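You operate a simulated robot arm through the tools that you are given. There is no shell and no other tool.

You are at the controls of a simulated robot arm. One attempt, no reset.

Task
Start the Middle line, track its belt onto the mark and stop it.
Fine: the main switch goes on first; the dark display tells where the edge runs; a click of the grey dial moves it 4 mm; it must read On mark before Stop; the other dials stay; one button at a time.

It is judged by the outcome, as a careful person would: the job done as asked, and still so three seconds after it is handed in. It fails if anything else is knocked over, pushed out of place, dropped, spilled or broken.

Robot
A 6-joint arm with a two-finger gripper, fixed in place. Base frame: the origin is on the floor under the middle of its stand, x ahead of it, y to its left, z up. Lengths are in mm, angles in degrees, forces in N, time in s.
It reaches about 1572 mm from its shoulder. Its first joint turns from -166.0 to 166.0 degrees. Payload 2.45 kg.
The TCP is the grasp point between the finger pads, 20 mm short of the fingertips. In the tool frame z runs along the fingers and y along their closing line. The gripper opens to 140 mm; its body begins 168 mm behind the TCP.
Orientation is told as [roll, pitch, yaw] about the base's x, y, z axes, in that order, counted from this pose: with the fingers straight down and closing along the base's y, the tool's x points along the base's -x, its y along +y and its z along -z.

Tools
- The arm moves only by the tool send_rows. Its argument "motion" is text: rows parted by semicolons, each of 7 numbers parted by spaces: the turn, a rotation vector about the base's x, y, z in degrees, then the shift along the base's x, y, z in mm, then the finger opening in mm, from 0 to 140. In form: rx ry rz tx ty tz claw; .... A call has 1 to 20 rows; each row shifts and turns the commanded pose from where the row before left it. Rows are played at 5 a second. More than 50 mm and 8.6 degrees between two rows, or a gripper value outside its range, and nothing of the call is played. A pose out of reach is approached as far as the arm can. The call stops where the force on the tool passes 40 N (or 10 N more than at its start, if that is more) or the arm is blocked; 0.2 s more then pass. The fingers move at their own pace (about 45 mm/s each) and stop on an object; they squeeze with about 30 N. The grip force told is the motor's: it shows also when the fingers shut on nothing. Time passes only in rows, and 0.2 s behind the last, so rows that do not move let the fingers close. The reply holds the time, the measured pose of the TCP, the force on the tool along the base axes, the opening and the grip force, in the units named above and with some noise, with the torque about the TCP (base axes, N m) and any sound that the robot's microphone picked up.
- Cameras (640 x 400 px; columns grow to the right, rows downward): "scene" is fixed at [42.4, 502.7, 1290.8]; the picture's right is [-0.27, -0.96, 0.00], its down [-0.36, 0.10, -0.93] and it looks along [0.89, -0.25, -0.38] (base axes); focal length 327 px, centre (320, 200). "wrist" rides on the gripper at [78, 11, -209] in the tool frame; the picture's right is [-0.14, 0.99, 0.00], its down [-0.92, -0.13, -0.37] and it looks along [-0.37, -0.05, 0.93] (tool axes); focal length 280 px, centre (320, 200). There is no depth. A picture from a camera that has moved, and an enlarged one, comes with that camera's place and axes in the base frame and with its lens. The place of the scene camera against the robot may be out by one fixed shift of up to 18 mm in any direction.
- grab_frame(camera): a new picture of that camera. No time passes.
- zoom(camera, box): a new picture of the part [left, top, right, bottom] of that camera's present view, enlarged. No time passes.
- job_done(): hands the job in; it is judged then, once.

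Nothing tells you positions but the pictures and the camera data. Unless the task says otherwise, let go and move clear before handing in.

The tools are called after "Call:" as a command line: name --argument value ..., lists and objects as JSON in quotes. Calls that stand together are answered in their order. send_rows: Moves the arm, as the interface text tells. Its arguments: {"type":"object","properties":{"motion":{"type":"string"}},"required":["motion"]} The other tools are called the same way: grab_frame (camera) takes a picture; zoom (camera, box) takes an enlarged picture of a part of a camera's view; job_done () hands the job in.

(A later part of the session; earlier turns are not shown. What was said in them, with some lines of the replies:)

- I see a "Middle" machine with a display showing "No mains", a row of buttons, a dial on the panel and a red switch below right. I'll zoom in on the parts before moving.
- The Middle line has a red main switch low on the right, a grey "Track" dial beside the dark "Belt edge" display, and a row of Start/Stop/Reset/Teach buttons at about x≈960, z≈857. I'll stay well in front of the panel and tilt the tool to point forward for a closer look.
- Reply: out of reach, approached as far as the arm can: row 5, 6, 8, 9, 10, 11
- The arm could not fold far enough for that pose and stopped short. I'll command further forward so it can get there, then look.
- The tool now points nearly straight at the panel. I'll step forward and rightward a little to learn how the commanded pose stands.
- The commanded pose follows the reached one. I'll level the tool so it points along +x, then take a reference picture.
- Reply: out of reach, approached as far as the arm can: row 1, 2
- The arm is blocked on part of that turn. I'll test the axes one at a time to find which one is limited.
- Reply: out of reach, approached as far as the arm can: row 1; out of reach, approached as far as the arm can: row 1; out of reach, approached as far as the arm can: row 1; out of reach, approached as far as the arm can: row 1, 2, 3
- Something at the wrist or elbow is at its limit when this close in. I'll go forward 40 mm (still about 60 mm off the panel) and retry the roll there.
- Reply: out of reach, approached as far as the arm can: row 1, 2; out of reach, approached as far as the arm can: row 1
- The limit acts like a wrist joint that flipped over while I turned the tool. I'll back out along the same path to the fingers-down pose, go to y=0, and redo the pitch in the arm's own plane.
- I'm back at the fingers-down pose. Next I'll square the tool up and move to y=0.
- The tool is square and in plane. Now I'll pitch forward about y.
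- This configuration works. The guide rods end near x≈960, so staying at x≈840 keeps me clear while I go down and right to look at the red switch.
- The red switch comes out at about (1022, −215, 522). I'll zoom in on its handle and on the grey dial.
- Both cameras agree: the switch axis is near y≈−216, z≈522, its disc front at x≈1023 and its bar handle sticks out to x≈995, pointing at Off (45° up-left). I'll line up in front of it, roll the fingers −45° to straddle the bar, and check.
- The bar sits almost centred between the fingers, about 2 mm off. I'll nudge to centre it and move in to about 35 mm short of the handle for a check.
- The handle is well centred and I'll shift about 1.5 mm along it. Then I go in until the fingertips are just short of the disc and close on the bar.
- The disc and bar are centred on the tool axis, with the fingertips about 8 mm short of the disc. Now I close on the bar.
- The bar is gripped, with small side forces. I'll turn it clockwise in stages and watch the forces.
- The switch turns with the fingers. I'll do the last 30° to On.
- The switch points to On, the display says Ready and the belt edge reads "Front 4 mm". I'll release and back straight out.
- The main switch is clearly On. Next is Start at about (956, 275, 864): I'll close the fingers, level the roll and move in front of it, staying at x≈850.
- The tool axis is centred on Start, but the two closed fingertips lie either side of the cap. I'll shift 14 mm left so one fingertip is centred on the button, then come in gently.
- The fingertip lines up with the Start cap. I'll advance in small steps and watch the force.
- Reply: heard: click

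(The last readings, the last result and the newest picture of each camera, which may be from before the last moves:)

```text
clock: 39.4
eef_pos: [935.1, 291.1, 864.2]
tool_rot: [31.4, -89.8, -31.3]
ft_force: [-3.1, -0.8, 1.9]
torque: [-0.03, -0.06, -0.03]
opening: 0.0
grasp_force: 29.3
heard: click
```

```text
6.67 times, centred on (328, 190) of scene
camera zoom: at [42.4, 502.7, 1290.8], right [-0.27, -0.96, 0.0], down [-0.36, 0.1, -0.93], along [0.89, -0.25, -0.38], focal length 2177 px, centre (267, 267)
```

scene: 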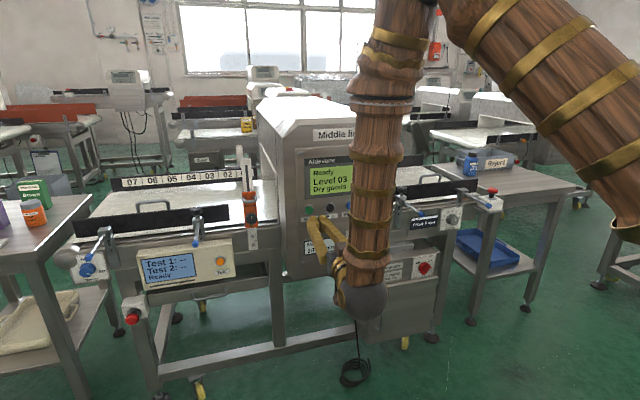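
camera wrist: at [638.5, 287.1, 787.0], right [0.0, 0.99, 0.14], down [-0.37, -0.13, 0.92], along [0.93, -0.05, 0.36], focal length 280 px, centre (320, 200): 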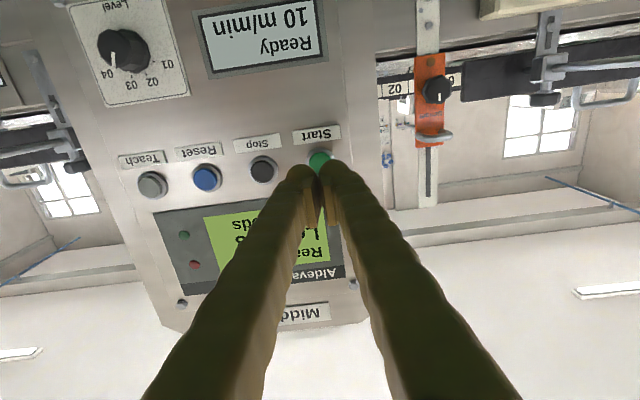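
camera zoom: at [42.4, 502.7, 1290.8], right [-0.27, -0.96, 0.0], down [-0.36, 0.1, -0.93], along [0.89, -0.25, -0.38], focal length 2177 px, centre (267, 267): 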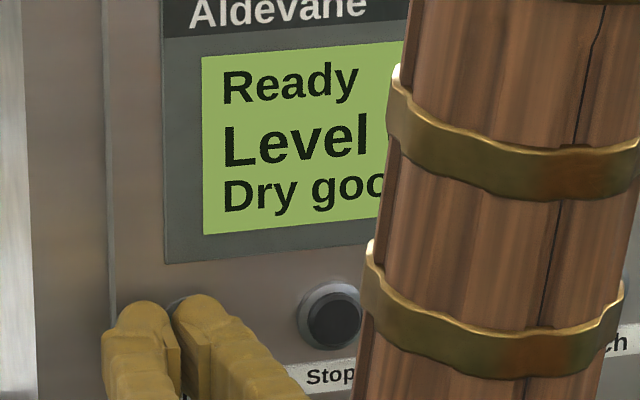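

I heard a click with light contact, so I'll back straight off and read the displays.

Call:
send_rows --motion "0 0 0 -10 0 0 0;0 0 0 -20 0 0 0;0 0 0 -40 0 0 0;0 0 0 -20 0 0 0;0 0 0 0 0 0 0"

Call:
grab_frame --camera "scene"

Call:
grab_frame --camera "wrist"

Call:
zoom --camera "scene" --box '[280, 140, 464, 255]'

```text
clock: 40.6
eef_pos: [845.2, 292.1, 863.6]
tool_rot: [29.0, -89.9, -28.9]
ft_force: [0.9, -0.4, -0.2]
torque: [0.01, -0.01, -0.02]
opening: 0.1
grasp_force: 29.2
```

```text
taken
```

scene: 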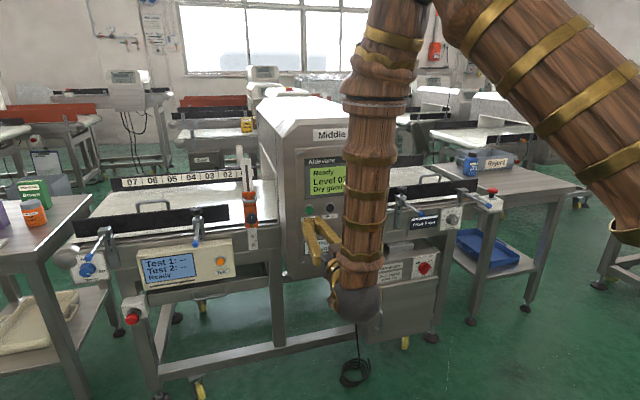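

```text
taken
camera wrist: at [635.2, 302.0, 786.8], right [0.0, 0.99, 0.14], down [-0.37, -0.13, 0.92], along [0.93, -0.05, 0.36], focal length 280 px, centre (320, 200)
```

wrist: 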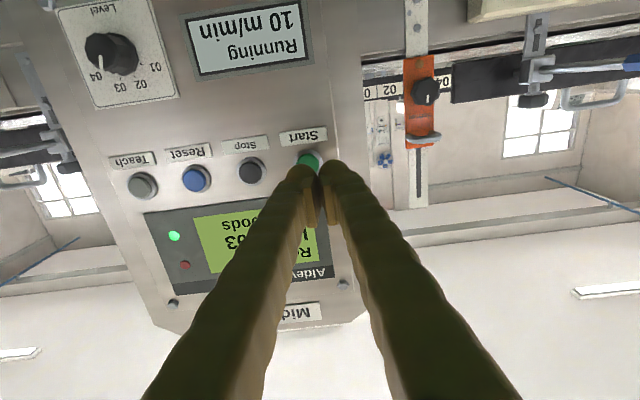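

```text
3.48 times, centred on (372, 198) of scene
camera zoom: at [42.4, 502.7, 1290.8], right [-0.27, -0.96, 0.0], down [-0.36, 0.1, -0.93], along [0.89, -0.25, -0.38], focal length 1136 px, centre (139, 209)
```

zoom: 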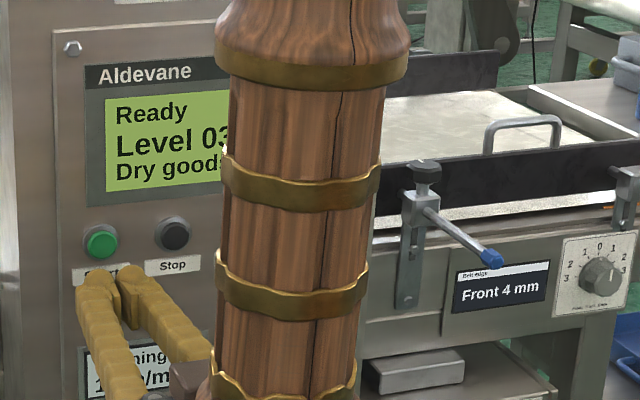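

The line is running at 10 m/min and the belt edge still reads "Front 4 mm", which should need one click of the grey dial toward Back. I'll travel to the dial at x≈850, clear of the rods.

Call:
send_rows --motion "0 0 0 1 -46.4 -11.8 0;0 0 0 1 -46.4 -11.8 0;0 0 0 1 -46.4 -11.8 0;0 0 0 1 -46.4 -11.8 0;0 0 0 1 -46.4 -11.8 0;0 0 0 1 -46.4 -11.8 20;0 0 0 1 -46.4 -11.8 40;0 0 0 1 -46.4 -11.8 60;0 0 0 1 -46.4 -11.8 70;0 0 0 1 -46.4 -11.8 70;0 0 0 1 -46.4 -11.8 70;0 0 0 1 -46.4 -11.8 70;0 0 0 1 -46.4 -11.8 70;0 0 0 1 -46.4 -11.8 70;0 0 0 0 0 0 70"

Call:
grab_frame --camera "wrist"

Call:
grab_frame --camera "scene"

Call:
zoom --camera "scene" --box '[400, 195, 480, 245]'

```text
clock: 43.8
eef_pos: [859.5, -358.5, 698.2]
tool_rot: [29.8, -89.8, -29.7]
ft_force: [0.3, 0.1, -1.0]
torque: [0.0, 0.0, 0.01]
opening: 70.4
grasp_force: 0.1
```

```text
taken
camera wrist: at [649.8, -348.5, 621.2], right [0.0, 0.99, 0.14], down [-0.37, -0.13, 0.92], along [0.93, -0.05, 0.36], focal length 280 px, centre (320, 200)
```

wrist: 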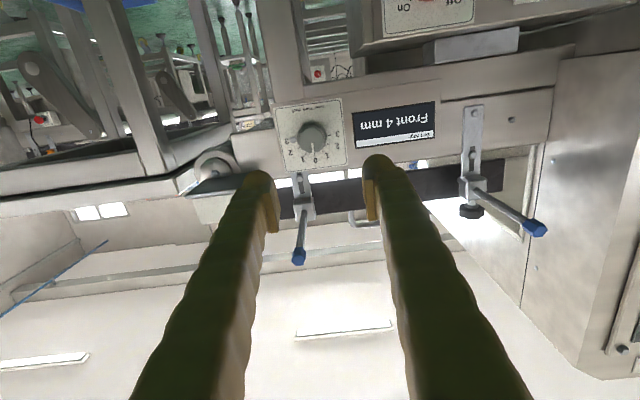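

```text
taken
```

scene: 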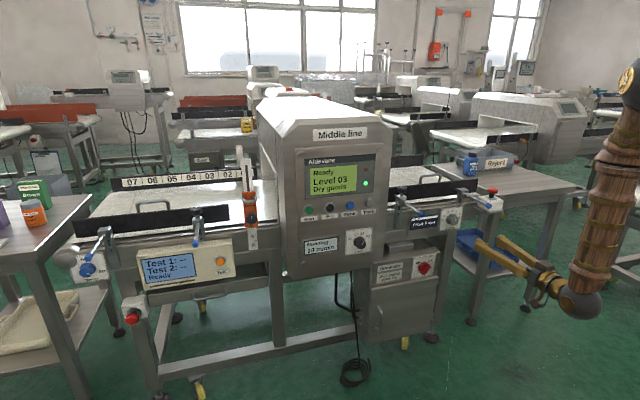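

```text
8.00 times, centred on (440, 220) of scene
camera zoom: at [42.4, 502.7, 1290.8], right [-0.27, -0.96, 0.0], down [-0.36, 0.1, -0.93], along [0.89, -0.25, -0.38], focal length 2613 px, centre (-640, 40)
```

zoom: 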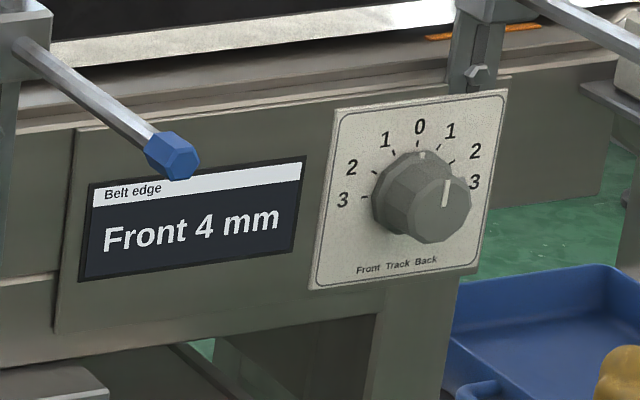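

The reading holds at "Front 4 mm" with the line running and the dial at about 0. I'll zoom in on the dial from the wrist for alignment.

Call:
zoom --camera "wrist" --box '[264, 90, 376, 160]'

```text
5.71 times, centred on (320, 125) of wrist
camera zoom: at [649.8, -348.5, 621.2], right [0.0, 0.99, 0.14], down [-0.37, -0.13, 0.92], along [0.93, -0.05, 0.36], focal length 1602 px, centre (320, 629)
```

zoom: 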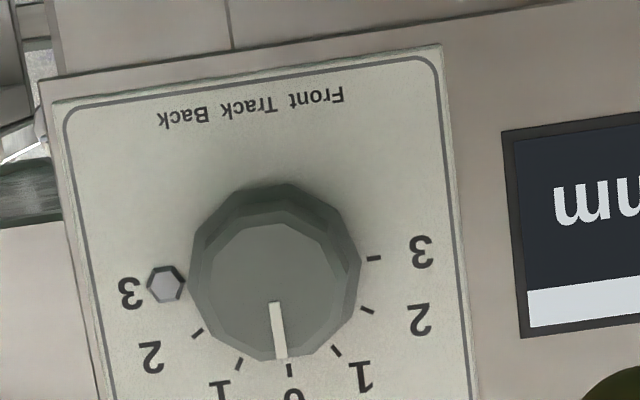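

The dial axis is near y≈−371, z≈689, its front face at x≈1073. A hex bolt sits just beside it at Back 3, so I'll roll the fingers −90° to grip top and bottom and clear that bolt, then move closer.

Call:
send_rows --motion "-7.5 0 0 8.4 -1.04 -0.77 65;-7.5 0 0 8.4 -1.04 -0.77 60;-7.5 0 0 8.4 -1.04 -0.77 60;-7.5 0 0 8.4 -1.04 -0.77 60;-7.5 0 0 8.4 -1.04 -0.77 60;-7.5 0 0 8.4 -1.04 -0.77 60;-7.5 0 0 8.4 -1.04 -0.77 60;-7.5 0 0 8.4 -1.04 -0.77 60;-7.5 0 0 8.4 -1.04 -0.77 60;-7.5 0 0 8.4 -1.04 -0.77 60;-7.5 0 0 8.4 -1.04 -0.77 60;-7.5 0 0 8.4 -1.04 -0.77 60;0 0 0 0 0 0 60"

Call:
grab_frame --camera "wrist"

Call:
zoom --camera "scene" --box '[392, 180, 552, 280]'

```text
clock: 46.6
eef_pos: [961.0, -369.9, 688.4]
tool_rot: [-89.9, 0.0, 89.8]
ft_force: [0.9, 0.8, 0.6]
torque: [-0.01, 0.0, 0.0]
opening: 59.8
grasp_force: 0.1
```

```text
taken
camera wrist: at [750.6, -448.4, 678.6], right [0.0, 0.14, -0.99], down [-0.37, 0.92, 0.13], along [0.93, 0.36, 0.05], focal length 280 px, centre (320, 200)
```

wrist: 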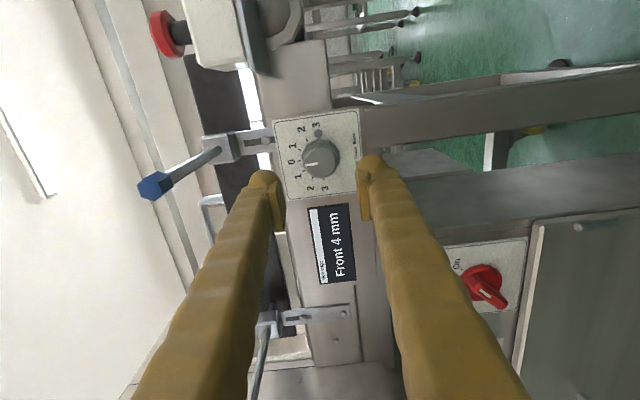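

```text
4.00 times, centred on (472, 230) of scene
camera zoom: at [42.4, 502.7, 1290.8], right [-0.27, -0.96, 0.0], down [-0.36, 0.1, -0.93], along [0.89, -0.25, -0.38], focal length 1306 px, centre (-288, 80)
```

zoom: 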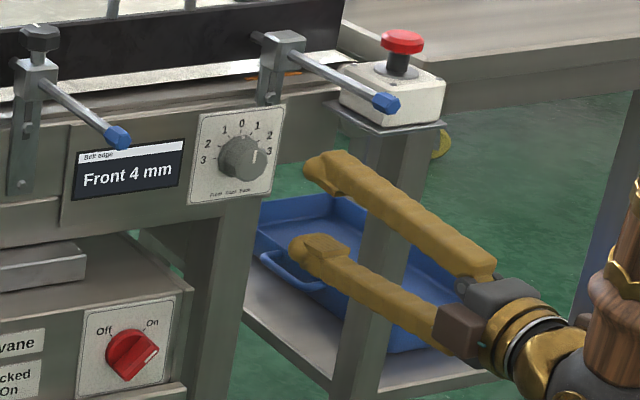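

Call:
zoom --camera "wrist" --box '[256, 110, 384, 190]'

```text
5.00 times, centred on (320, 150) of wrist
camera zoom: at [750.6, -448.4, 678.6], right [0.0, 0.14, -0.99], down [-0.37, 0.92, 0.13], along [0.93, 0.36, 0.05], focal length 1402 px, centre (320, 450)
```

zoom: 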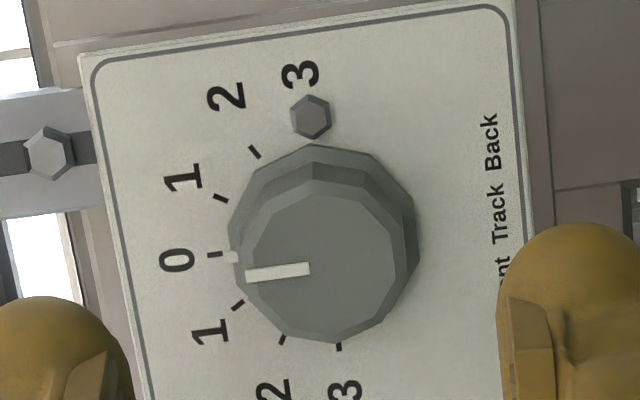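

The dial is centred within about 1.5 mm. I'll roll 30° further so that a +30° turn ends with the fingers vertical, clear of both the bolt and the guide bracket, and advance to just short of the knob.

Call:
send_rows --motion "-7.5 0 0 0 0.7 0.4 54;-7.5 0 0 0 0 0 54;-7.5 0 0 0 0 0 54;-7.5 0 0 0 0 0 54;0 0 0 20 0 0 54;0 0 0 20 0 0 54;0 0 0 20 0 0 54;0 0 0 0 0 0 54"

Call:
zoom --camera "wrist" --box '[224, 110, 416, 230]'

Call:
zoom --camera "scene" --box '[400, 180, 512, 250]'

```text
clock: 48.4
eef_pos: [1020.0, -370.4, 689.5]
tool_rot: [-90.0, 29.9, 89.8]
ft_force: [0.3, -0.3, 0.6]
torque: [0.03, 0.0, 0.02]
opening: 54.1
grasp_force: 0.0
```

```text
3.33 times, centred on (320, 170) of wrist
camera zoom: at [809.9, -442.7, 719.4], right [0.0, -0.37, -0.93], down [-0.37, 0.86, -0.35], along [0.93, 0.34, -0.14], focal length 935 px, centre (320, 300)
```

zoom: 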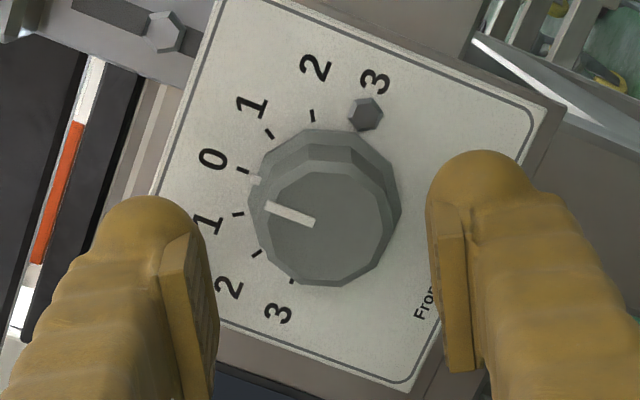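

```text
5.71 times, centred on (456, 215) of scene
camera zoom: at [42.4, 502.7, 1290.8], right [-0.27, -0.96, 0.0], down [-0.36, 0.1, -0.93], along [0.89, -0.25, -0.38], focal length 1866 px, centre (-457, 114)
```

zoom: 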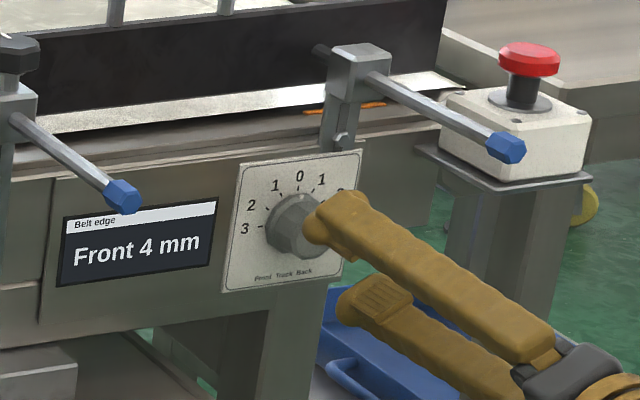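

The knob sits between the fingers with the bolt well outside their path. I'll move in to about 11 mm overlap on the knob and check.

Call:
send_rows --motion "0 0 0 15 0.5 -0.4 54;0 0 0 12 0 0 54;0 0 0 8 0 0 54;0 0 0 5 0 0 54;0 0 0 0 0 0 54"

Call:
zoom --camera "wrist" --box '[224, 110, 416, 230]'

Call:
zoom --camera "scene" --box '[400, 180, 496, 240]'

```text
clock: 49.6
eef_pos: [1059.3, -369.8, 689.8]
tool_rot: [-90.0, 29.9, 89.9]
ft_force: [-0.2, 0.3, 0.5]
torque: [0.04, -0.02, 0.0]
opening: 54.1
grasp_force: 0.0
```

```text
3.33 times, centred on (320, 170) of wrist
camera zoom: at [849.9, -442.6, 719.0], right [0.0, -0.37, -0.93], down [-0.37, 0.86, -0.35], along [0.93, 0.34, -0.14], focal length 935 px, centre (320, 300)
```

zoom: 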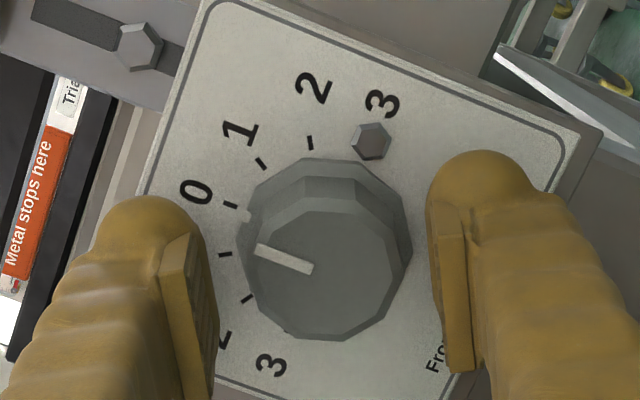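

```text
6.67 times, centred on (448, 210) of scene
camera zoom: at [42.4, 502.7, 1290.8], right [-0.27, -0.96, 0.0], down [-0.36, 0.1, -0.93], along [0.89, -0.25, -0.38], focal length 2177 px, centre (-533, 133)
```

zoom: 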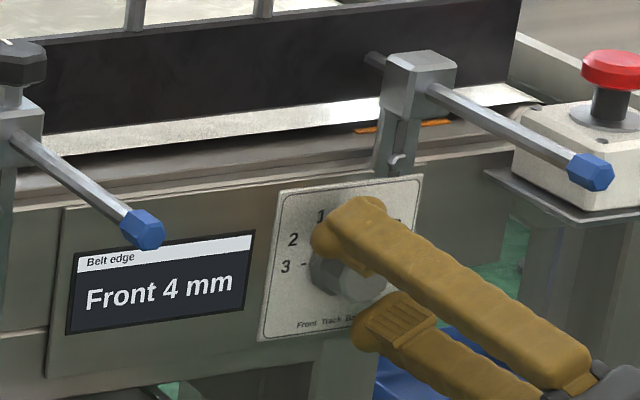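

Call:
send_rows --motion "0 0 0 5 0 0 54;0 0 0 0 0 0 54;0 0 0 0 0 0 45;0 0 0 0 0 0 38;0 0 0 0 0 0 34;0 0 0 0 0 0 34"

Call:
zoom --camera "wrist" --box '[224, 110, 416, 230]'

Call:
zoom --camera "scene" --box '[400, 180, 496, 240]'

```text
clock: 51.0
eef_pos: [1064.9, -369.1, 688.2]
tool_rot: [-89.9, 30.0, 89.7]
ft_force: [6.6, -10.6, -15.8]
torque: [0.01, 0.14, -0.07]
opening: 46.5
grasp_force: 44.6
```

```text
3.33 times, centred on (320, 170) of wrist
camera zoom: at [854.7, -443.0, 718.2], right [0.0, -0.37, -0.93], down [-0.37, 0.86, -0.35], along [0.93, 0.34, -0.14], focal length 935 px, centre (320, 300)
```

zoom: 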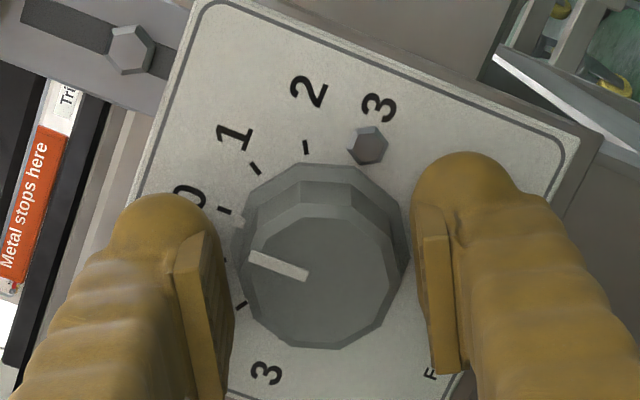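

```text
6.67 times, centred on (448, 210) of scene
camera zoom: at [42.4, 502.7, 1290.8], right [-0.27, -0.96, 0.0], down [-0.36, 0.1, -0.93], along [0.89, -0.25, -0.38], focal length 2177 px, centre (-533, 133)
```

zoom: 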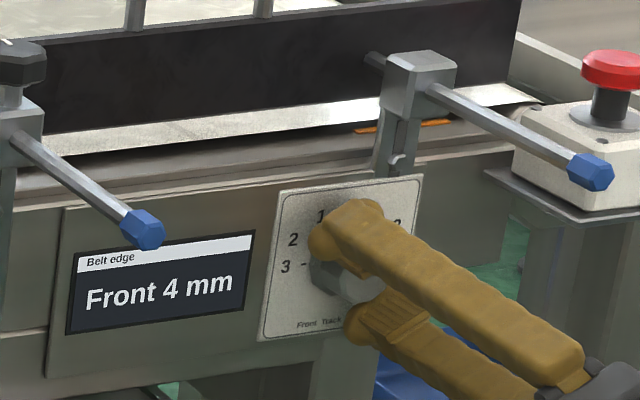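

The fingers touch the knob's wide skirt at 46.5 mm, but the side force shows I'm slightly off-centre toward one finger. I'll nudge along the closing line until the side force drops.

Call:
send_rows --motion "0 0 0 0 -0.3 -0.5 34;0 0 0 0 0 0 34"

Call:
send_rows --motion "0 0 0 0 -0.3 -0.5 34;0 0 0 0 0 0 34"

```text
clock: 51.6
eef_pos: [1064.5, -369.4, 688.2]
tool_rot: [-89.9, 30.0, 89.7]
ft_force: [-8.6, -7.8, -14.6]
torque: [0.02, 0.14, -0.1]
opening: 46.7
grasp_force: 44.9
```

```text
clock: 52.2
eef_pos: [1064.6, -369.7, 689.0]
tool_rot: [-90.0, 29.9, 89.8]
ft_force: [-19.4, -2.9, -10.1]
torque: [0.0, 0.17, 0.0]
opening: 46.8
grasp_force: 45.6
```

Gripping on the bevelled skirt pushes the tool back out. I'll open, retreat a few millimetres to grip the narrower front part, and correct the centring slightly.

Call:
send_rows --motion "0 0 0 0 0 0 54;0 0 0 0 0 0 54;0 0 0 -4 0.7 -1.1 54;0 0 0 0 0 0 54"

Call:
send_rows --motion "0 0 0 0 0 0 46;0 0 0 0 0 0 40;0 0 0 0 0 0 30;0 0 0 0 0 0 30;0 0 0 0 0 0 30"

Call:
zoom --camera "wrist" --box '[224, 110, 416, 230]'

Call:
zoom --camera "scene" --box '[400, 180, 496, 240]'

```text
clock: 53.2
eef_pos: [1061.0, -369.5, 687.0]
tool_rot: [-90.1, 29.9, 89.8]
ft_force: [-0.4, 0.0, 0.5]
torque: [0.0, -0.02, 0.01]
opening: 53.8
grasp_force: 0.1
```

```text
clock: 54.4
eef_pos: [1060.8, -369.3, 687.0]
tool_rot: [-90.1, 29.9, 89.8]
ft_force: [1.5, -0.4, 2.0]
torque: [0.02, -0.04, -0.01]
opening: 46.6
grasp_force: 44.7
```

```text
3.33 times, centred on (320, 170) of wrist
camera zoom: at [850.8, -442.3, 717.4], right [0.0, -0.37, -0.93], down [-0.37, 0.86, -0.35], along [0.93, 0.34, -0.14], focal length 935 px, centre (320, 300)
```

zoom: 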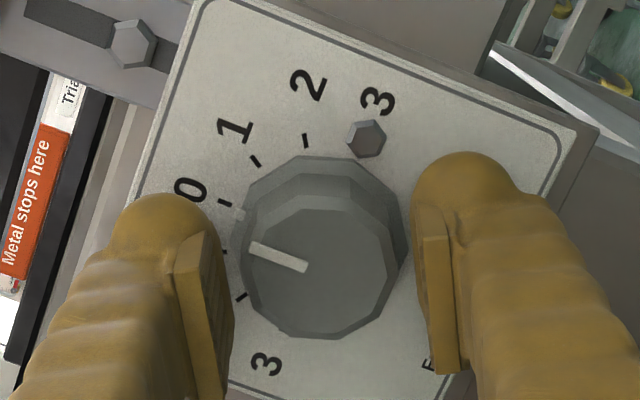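

```text
6.67 times, centred on (448, 210) of scene
camera zoom: at [42.4, 502.7, 1290.8], right [-0.27, -0.96, 0.0], down [-0.36, 0.1, -0.93], along [0.89, -0.25, -0.38], focal length 2177 px, centre (-533, 133)
```

zoom: 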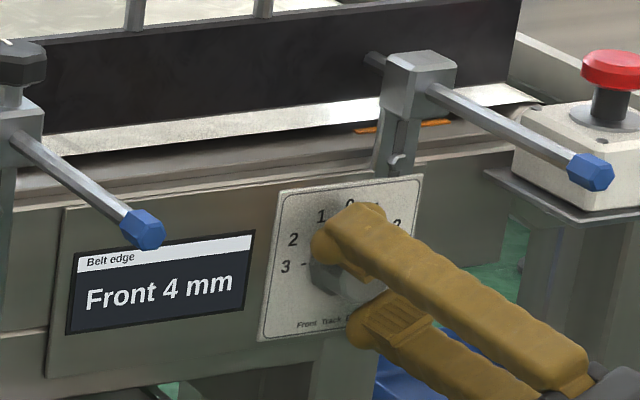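

Now it is gripped at 46.6 mm with almost no side force, so I'm well centred. I'll turn it clockwise toward Back in small steps, listening for the click.

Call:
send_rows --motion "5 0 0 0 0 0 30;5 0 0 0 0 0 30;5 0 0 0 0 0 30;5 0 0 0 0 0 30;0 0 0 0 0 0 30"

Call:
zoom --camera "wrist" --box '[224, 110, 416, 230]'

Call:
zoom --camera "scene" --box '[400, 180, 496, 240]'

```text
clock: 55.6
eef_pos: [1060.7, -369.6, 687.4]
tool_rot: [-90.0, 9.9, 89.9]
ft_force: [-5.1, 2.3, 8.7]
torque: [-0.02, -0.08, 0.08]
opening: 46.4
grasp_force: 44.8
```

```text
3.33 times, centred on (320, 170) of wrist
camera zoom: at [850.9, -447.9, 690.9], right [0.0, -0.03, -1.0], down [-0.37, 0.93, -0.03], along [0.93, 0.37, -0.01], focal length 935 px, centre (320, 300)
```

zoom: 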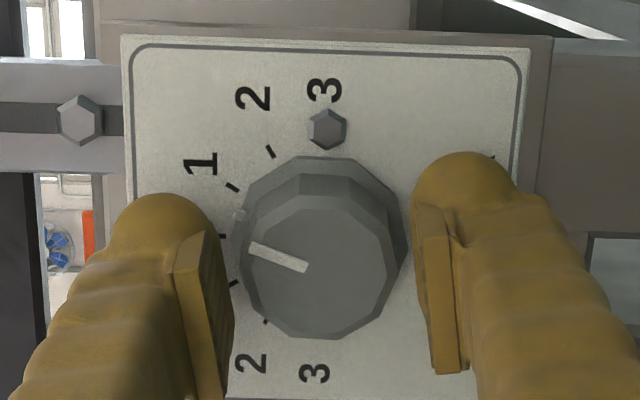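

```text
6.67 times, centred on (448, 210) of scene
camera zoom: at [42.4, 502.7, 1290.8], right [-0.27, -0.96, 0.0], down [-0.36, 0.1, -0.93], along [0.89, -0.25, -0.38], focal length 2177 px, centre (-533, 133)
```

zoom: 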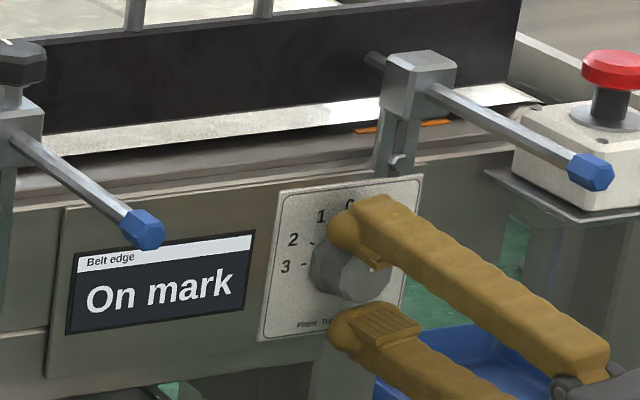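

The display already reads "On mark" at 20°. I'll finish the last 10° so the pointer sits squarely on Back 1 before letting go.

Call:
send_rows --motion "5 0 0 0 0 0 30;5 0 0 0 0 0 30;0 0 0 0 0 0 30"

Call:
zoom --camera "wrist" --box '[224, 110, 416, 230]'

Call:
zoom --camera "scene" --box '[400, 180, 496, 240]'

```text
clock: 56.4
eef_pos: [1059.6, -369.6, 688.4]
tool_rot: [-89.9, -0.1, 90.0]
ft_force: [-11.8, 7.5, 15.9]
torque: [0.01, -0.18, 0.12]
opening: 46.5
grasp_force: 44.5
```

```text
3.33 times, centred on (320, 170) of wrist
camera zoom: at [850.9, -447.2, 677.3], right [0.0, 0.14, -0.99], down [-0.37, 0.92, 0.13], along [0.93, 0.36, 0.05], focal length 935 px, centre (320, 300)
```

zoom: 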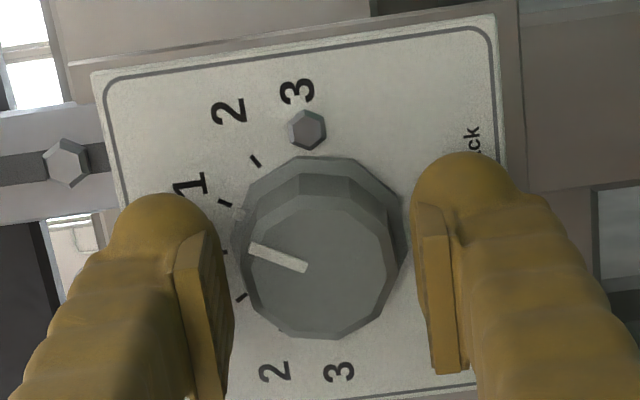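

```text
6.67 times, centred on (448, 210) of scene
camera zoom: at [42.4, 502.7, 1290.8], right [-0.27, -0.96, 0.0], down [-0.36, 0.1, -0.93], along [0.89, -0.25, -0.38], focal length 2177 px, centre (-533, 133)
```

zoom: 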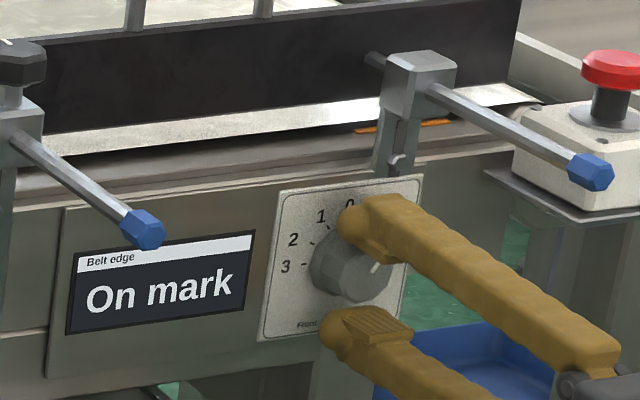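

The dial points to Back 1 and the display reads "On mark". I'll open just enough to free the knob and back straight out.

Call:
send_rows --motion "0 0 0 0 0 0 51;0 0 0 0 0 0 51;0 0 0 -10 0 0 51;0 0 0 -20 0 0 51;0 0 0 -40 0 0 51;0 0 0 -45 0 0 51;0 0 0 -45 0 0 51;0 0 0 -45 0 0 51;0 0 0 0 0 0 51"

Call:
zoom --camera "scene" --box '[400, 180, 496, 240]'

Call:
grab_frame --camera "wrist"

```text
clock: 58.4
eef_pos: [855.1, -367.4, 687.0]
tool_rot: [-90.1, 0.0, 90.0]
ft_force: [-0.6, -0.3, -0.3]
torque: [0.01, 0.01, 0.04]
opening: 51.0
grasp_force: 0.1
```

```text
6.67 times, centred on (448, 210) of scene
camera zoom: at [42.4, 502.7, 1290.8], right [-0.27, -0.96, 0.0], down [-0.36, 0.1, -0.93], along [0.89, -0.25, -0.38], focal length 2177 px, centre (-533, 133)
```

zoom: 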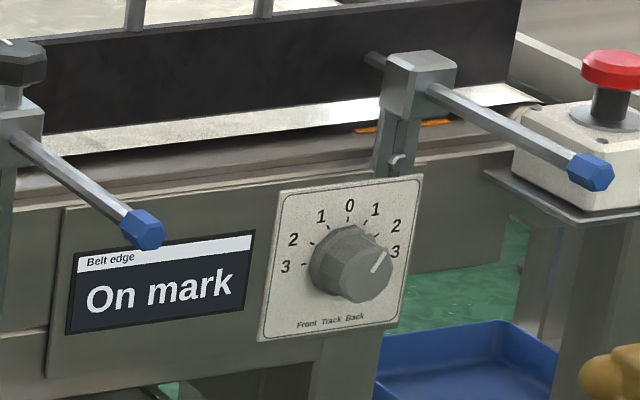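

```text
taken
camera wrist: at [645.4, -445.8, 676.5], right [0.0, 0.14, -0.99], down [-0.37, 0.92, 0.13], along [0.93, 0.36, 0.05], focal length 280 px, centre (320, 200)
```

wrist: 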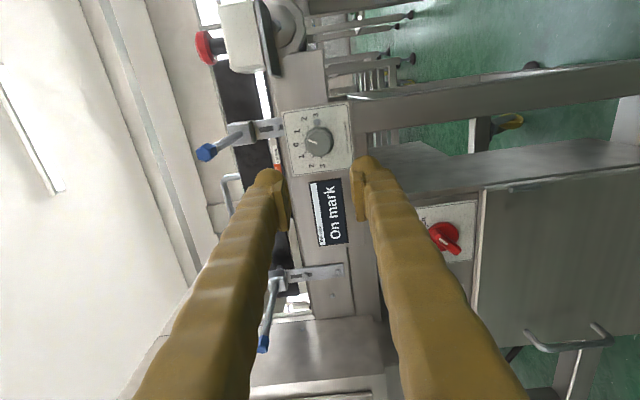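

The dial stays at Back 1 and the display holds "On mark" after release. Now to Stop, about 67 mm right of Start: I'll roll back level, close the fingers and line one fingertip up with it.

Call:
send_rows --motion "7.5 0 0 -0.4 45.5 13.6 51;7.5 0 0 -0.4 45.5 13.6 40;7.5 0 0 -0.4 45.5 13.6 20;7.5 0 0 -0.4 45.5 13.6 0;7.5 0 0 -0.4 45.5 13.6 0;7.5 0 0 -0.4 45.5 13.6 0;7.5 0 0 -0.4 45.5 13.6 0;7.5 0 0 -0.4 45.5 13.6 0;7.5 0 0 -0.4 45.5 13.6 0;7.5 0 0 -0.4 45.5 13.6 0;7.5 0 0 -0.4 45.5 13.6 0;7.5 0 0 -0.4 45.5 13.6 0;0 0 0 -0.4 45.5 13.6 0;0 0 0 0 0 0 0"

Call:
zoom --camera "wrist" --box '[240, 110, 400, 210]'

Call:
grab_frame --camera "scene"

```text
clock: 61.4
eef_pos: [850.4, 220.7, 863.9]
tool_rot: [43.4, -89.9, -43.4]
ft_force: [0.3, -0.7, 0.2]
torque: [0.04, 0.04, 0.01]
opening: 0.2
grasp_force: 30.0
```

```text
4.00 times, centred on (320, 160) of wrist
camera zoom: at [640.6, 231.7, 787.5], right [0.0, 0.99, 0.14], down [-0.37, -0.13, 0.92], along [0.93, -0.05, 0.36], focal length 1122 px, centre (320, 360)
```

zoom: 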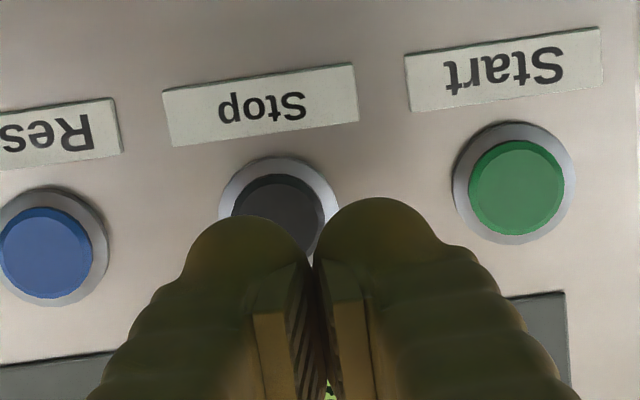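

```text
taken
```

scene: 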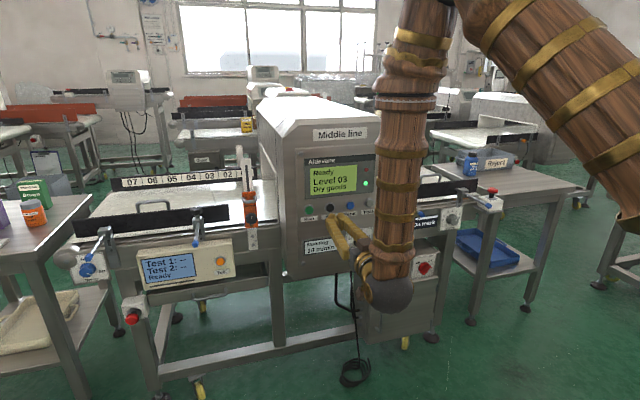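

Stop is about 2.5 mm left of the fingertip line. I'll correct that, go in to 20 mm short, and confirm the display still says "On mark" before pressing.

Call:
send_rows --motion "0 0 0 0 2.5 0.3 0;0 0 0 20 0 0 0;0 0 0 20 0 0 0;0 0 0 15 0 0 0;0 0 0 0 0 0 0"

Call:
zoom --camera "wrist" --box '[240, 110, 400, 210]'

Call:
zoom --camera "scene" --box '[288, 160, 480, 280]'

```text
clock: 62.6
eef_pos: [906.1, 224.3, 863.7]
tool_rot: [33.1, -89.8, -33.0]
ft_force: [0.3, 0.2, 0.4]
torque: [0.02, -0.02, -0.02]
opening: 0.0
grasp_force: 29.4
```

```text
4.00 times, centred on (320, 160) of wrist
camera zoom: at [695.9, 235.2, 787.0], right [0.0, 0.99, 0.14], down [-0.37, -0.13, 0.92], along [0.93, -0.05, 0.36], focal length 1122 px, centre (320, 360)
```

zoom: 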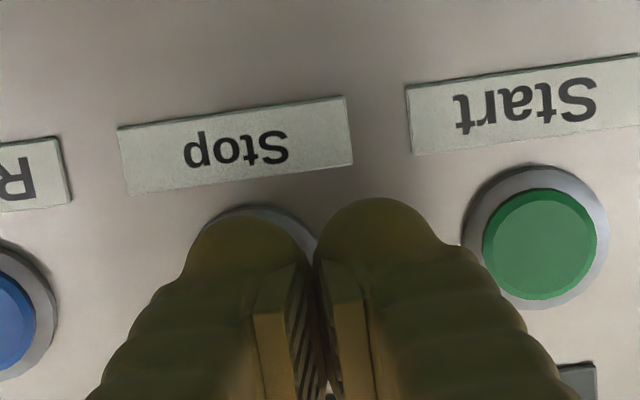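

```text
3.33 times, centred on (384, 220) of scene
camera zoom: at [42.4, 502.7, 1290.8], right [-0.27, -0.96, 0.0], down [-0.36, 0.1, -0.93], along [0.89, -0.25, -0.38], focal length 1089 px, centre (107, 133)
```

zoom: 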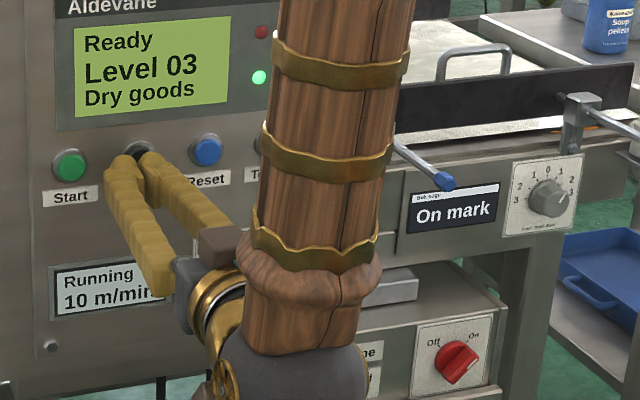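

It still reads "On mark" and the line is running. Now I press Stop gently, watching the force.

Call:
send_rows --motion "0 0 0 4 0 0 0;0 0 0 4 0 0 0;0 0 0 4 0 0 0;0 0 0 4 0 0 0;0 0 0 3 0 0 0;0 0 0 3 0 0 0;0 0 0 0 0 0 0"

Call:
zoom --camera "scene" --box '[288, 160, 480, 280]'

```text
clock: 64.2
eef_pos: [926.9, 224.8, 865.1]
tool_rot: [30.3, -89.8, -30.2]
ft_force: [0.1, 0.1, -0.1]
torque: [-0.02, -0.04, 0.02]
opening: 0.3
grasp_force: 29.2
```

```text
3.33 times, centred on (384, 220) of scene
camera zoom: at [42.4, 502.7, 1290.8], right [-0.27, -0.96, 0.0], down [-0.36, 0.1, -0.93], along [0.89, -0.25, -0.38], focal length 1089 px, centre (107, 133)
```

zoom: 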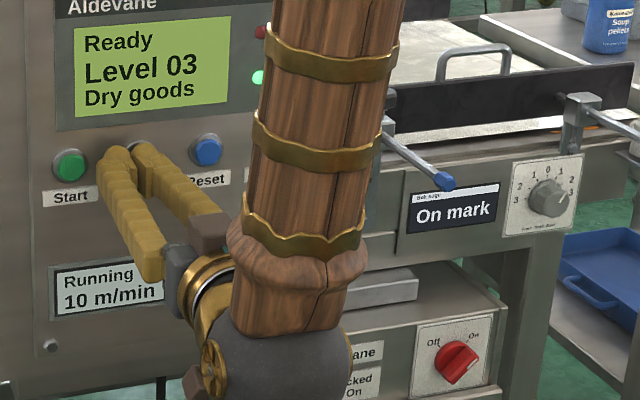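

Call:
send_rows --motion "0 0 0 2 0 0 0;0 0 0 2 0 0 0;0 0 0 2 0 0 0;0 0 0 2 0 0 0;0 0 0 0 0 0 0"

Call:
zoom --camera "scene" --box '[288, 160, 480, 280]'

```text
clock: 65.4
eef_pos: [936.2, 223.8, 864.5]
tool_rot: [29.3, -89.8, -29.1]
ft_force: [-5.9, -0.9, -0.2]
torque: [-0.02, -0.03, -0.1]
opening: 0.0
grasp_force: 29.8
heard: click
```

```text
3.33 times, centred on (384, 220) of scene
camera zoom: at [42.4, 502.7, 1290.8], right [-0.27, -0.96, 0.0], down [-0.36, 0.1, -0.93], along [0.89, -0.25, -0.38], focal length 1089 px, centre (107, 133)
```

zoom: 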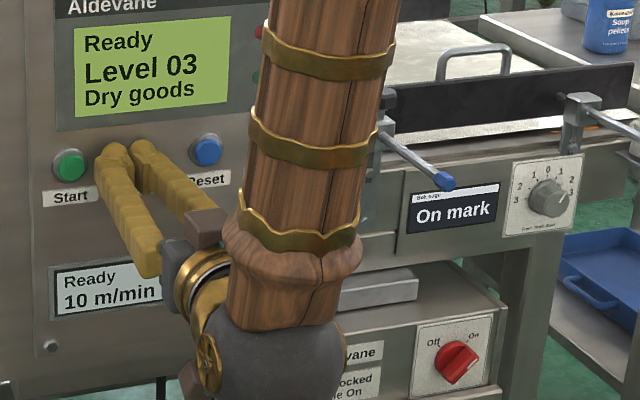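

The button clicked and the panel display changed from "Running" to "Ready", with the belt edge still "On mark". I'll back straight off and check everything once more.

Call:
send_rows --motion "0 0 0 -10 0 0 0;0 0 0 -20 0 0 0;0 0 0 -40 0 0 0;0 0 0 -25 0 0 0;0 0 0 0 0 0 0"

Call:
send_rows --motion "0 0 0 -5 -40 20 0;0 0 0 -5 -40 20 0;0 0 0 -5 -40 20 0;0 0 0 -5 -40 20 0;0 0 0 0 -40 20 0;0 0 0 0 -40 20 0;0 0 0 0 0 0 0;0 0 0 0 0 0 0"

Call:
grab_frame --camera "scene"

Call:
zoom --camera "scene" --box '[288, 140, 480, 260]'

Call:
zoom --camera "scene" --box '[60, 160, 268, 290]'

```text
clock: 66.6
eef_pos: [839.8, 224.3, 864.5]
tool_rot: [31.5, -89.8, -31.5]
ft_force: [-0.6, 0.5, 0.1]
torque: [0.02, -0.02, 0.03]
opening: 0.0
grasp_force: 29.3
```

```text
clock: 68.4
eef_pos: [819.7, -15.9, 984.1]
tool_rot: [31.0, -89.9, -30.9]
ft_force: [0.8, -0.4, 0.2]
torque: [-0.02, -0.02, -0.01]
opening: 0.0
grasp_force: 29.7
```

```text
taken
```

scene: 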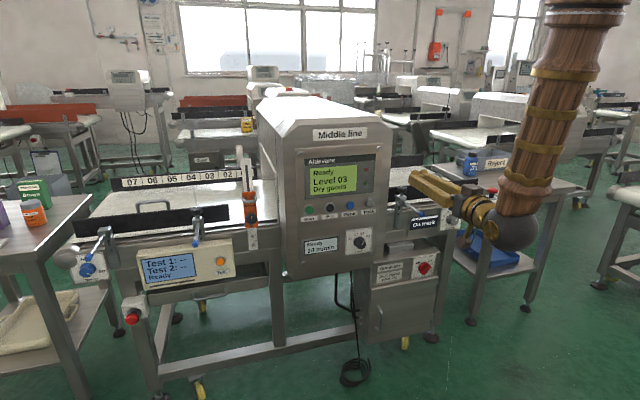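

```text
3.33 times, centred on (384, 200) of scene
camera zoom: at [42.4, 502.7, 1290.8], right [-0.27, -0.96, 0.0], down [-0.36, 0.1, -0.93], along [0.89, -0.25, -0.38], focal length 1089 px, centre (107, 200)
```

zoom: 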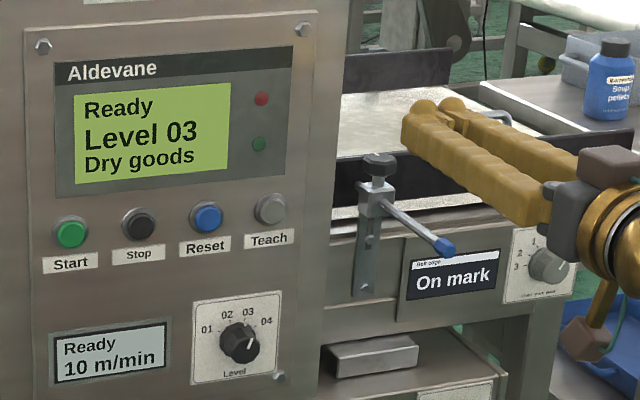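

```text
3.08 times, centred on (164, 225) of scene
camera zoom: at [42.4, 502.7, 1290.8], right [-0.27, -0.96, 0.0], down [-0.36, 0.1, -0.93], along [0.89, -0.25, -0.38], focal length 1005 px, centre (800, 123)
```

zoom: 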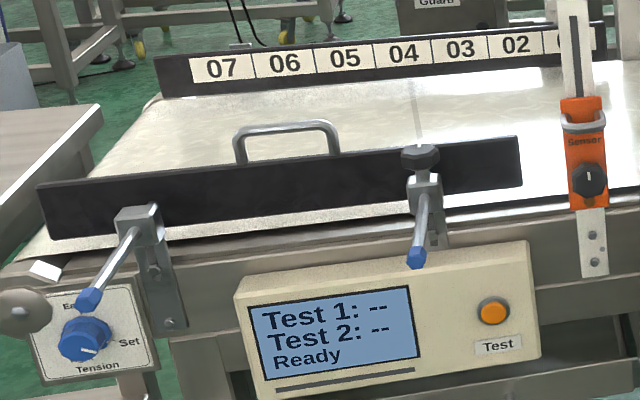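

The line is stopped: it shows Ready, the green lamp is out, and the belt edge reads "On mark". The main switch is On, the other dials are as they were, and the arm is clear, so I'm handing in.

Call:
job_done

```text
The job is handed in.
```

The Middle line was started, its belt was tracked onto the mark, and it is now stopped. The job is handed in.

- **Main switch:** I turned it from Off to On first, and it is still On.
- **Start:** One press, and the line ran at 10 m/min with the belt edge reading "Front 4 mm".
- **Grey dial:** I turned it one click, from 0 to Back 1. The dark display changed to "On mark" and stayed there after I let go.
- **Stop:** I pressed it only after "On mark" was showing. The panel went back to "Ready", the green lamp went out, and the belt edge still reads "On mark".

No other button or dial was touched. Nothing looked out of place in the final pictures. The arm was clear of the machine when I handed in.
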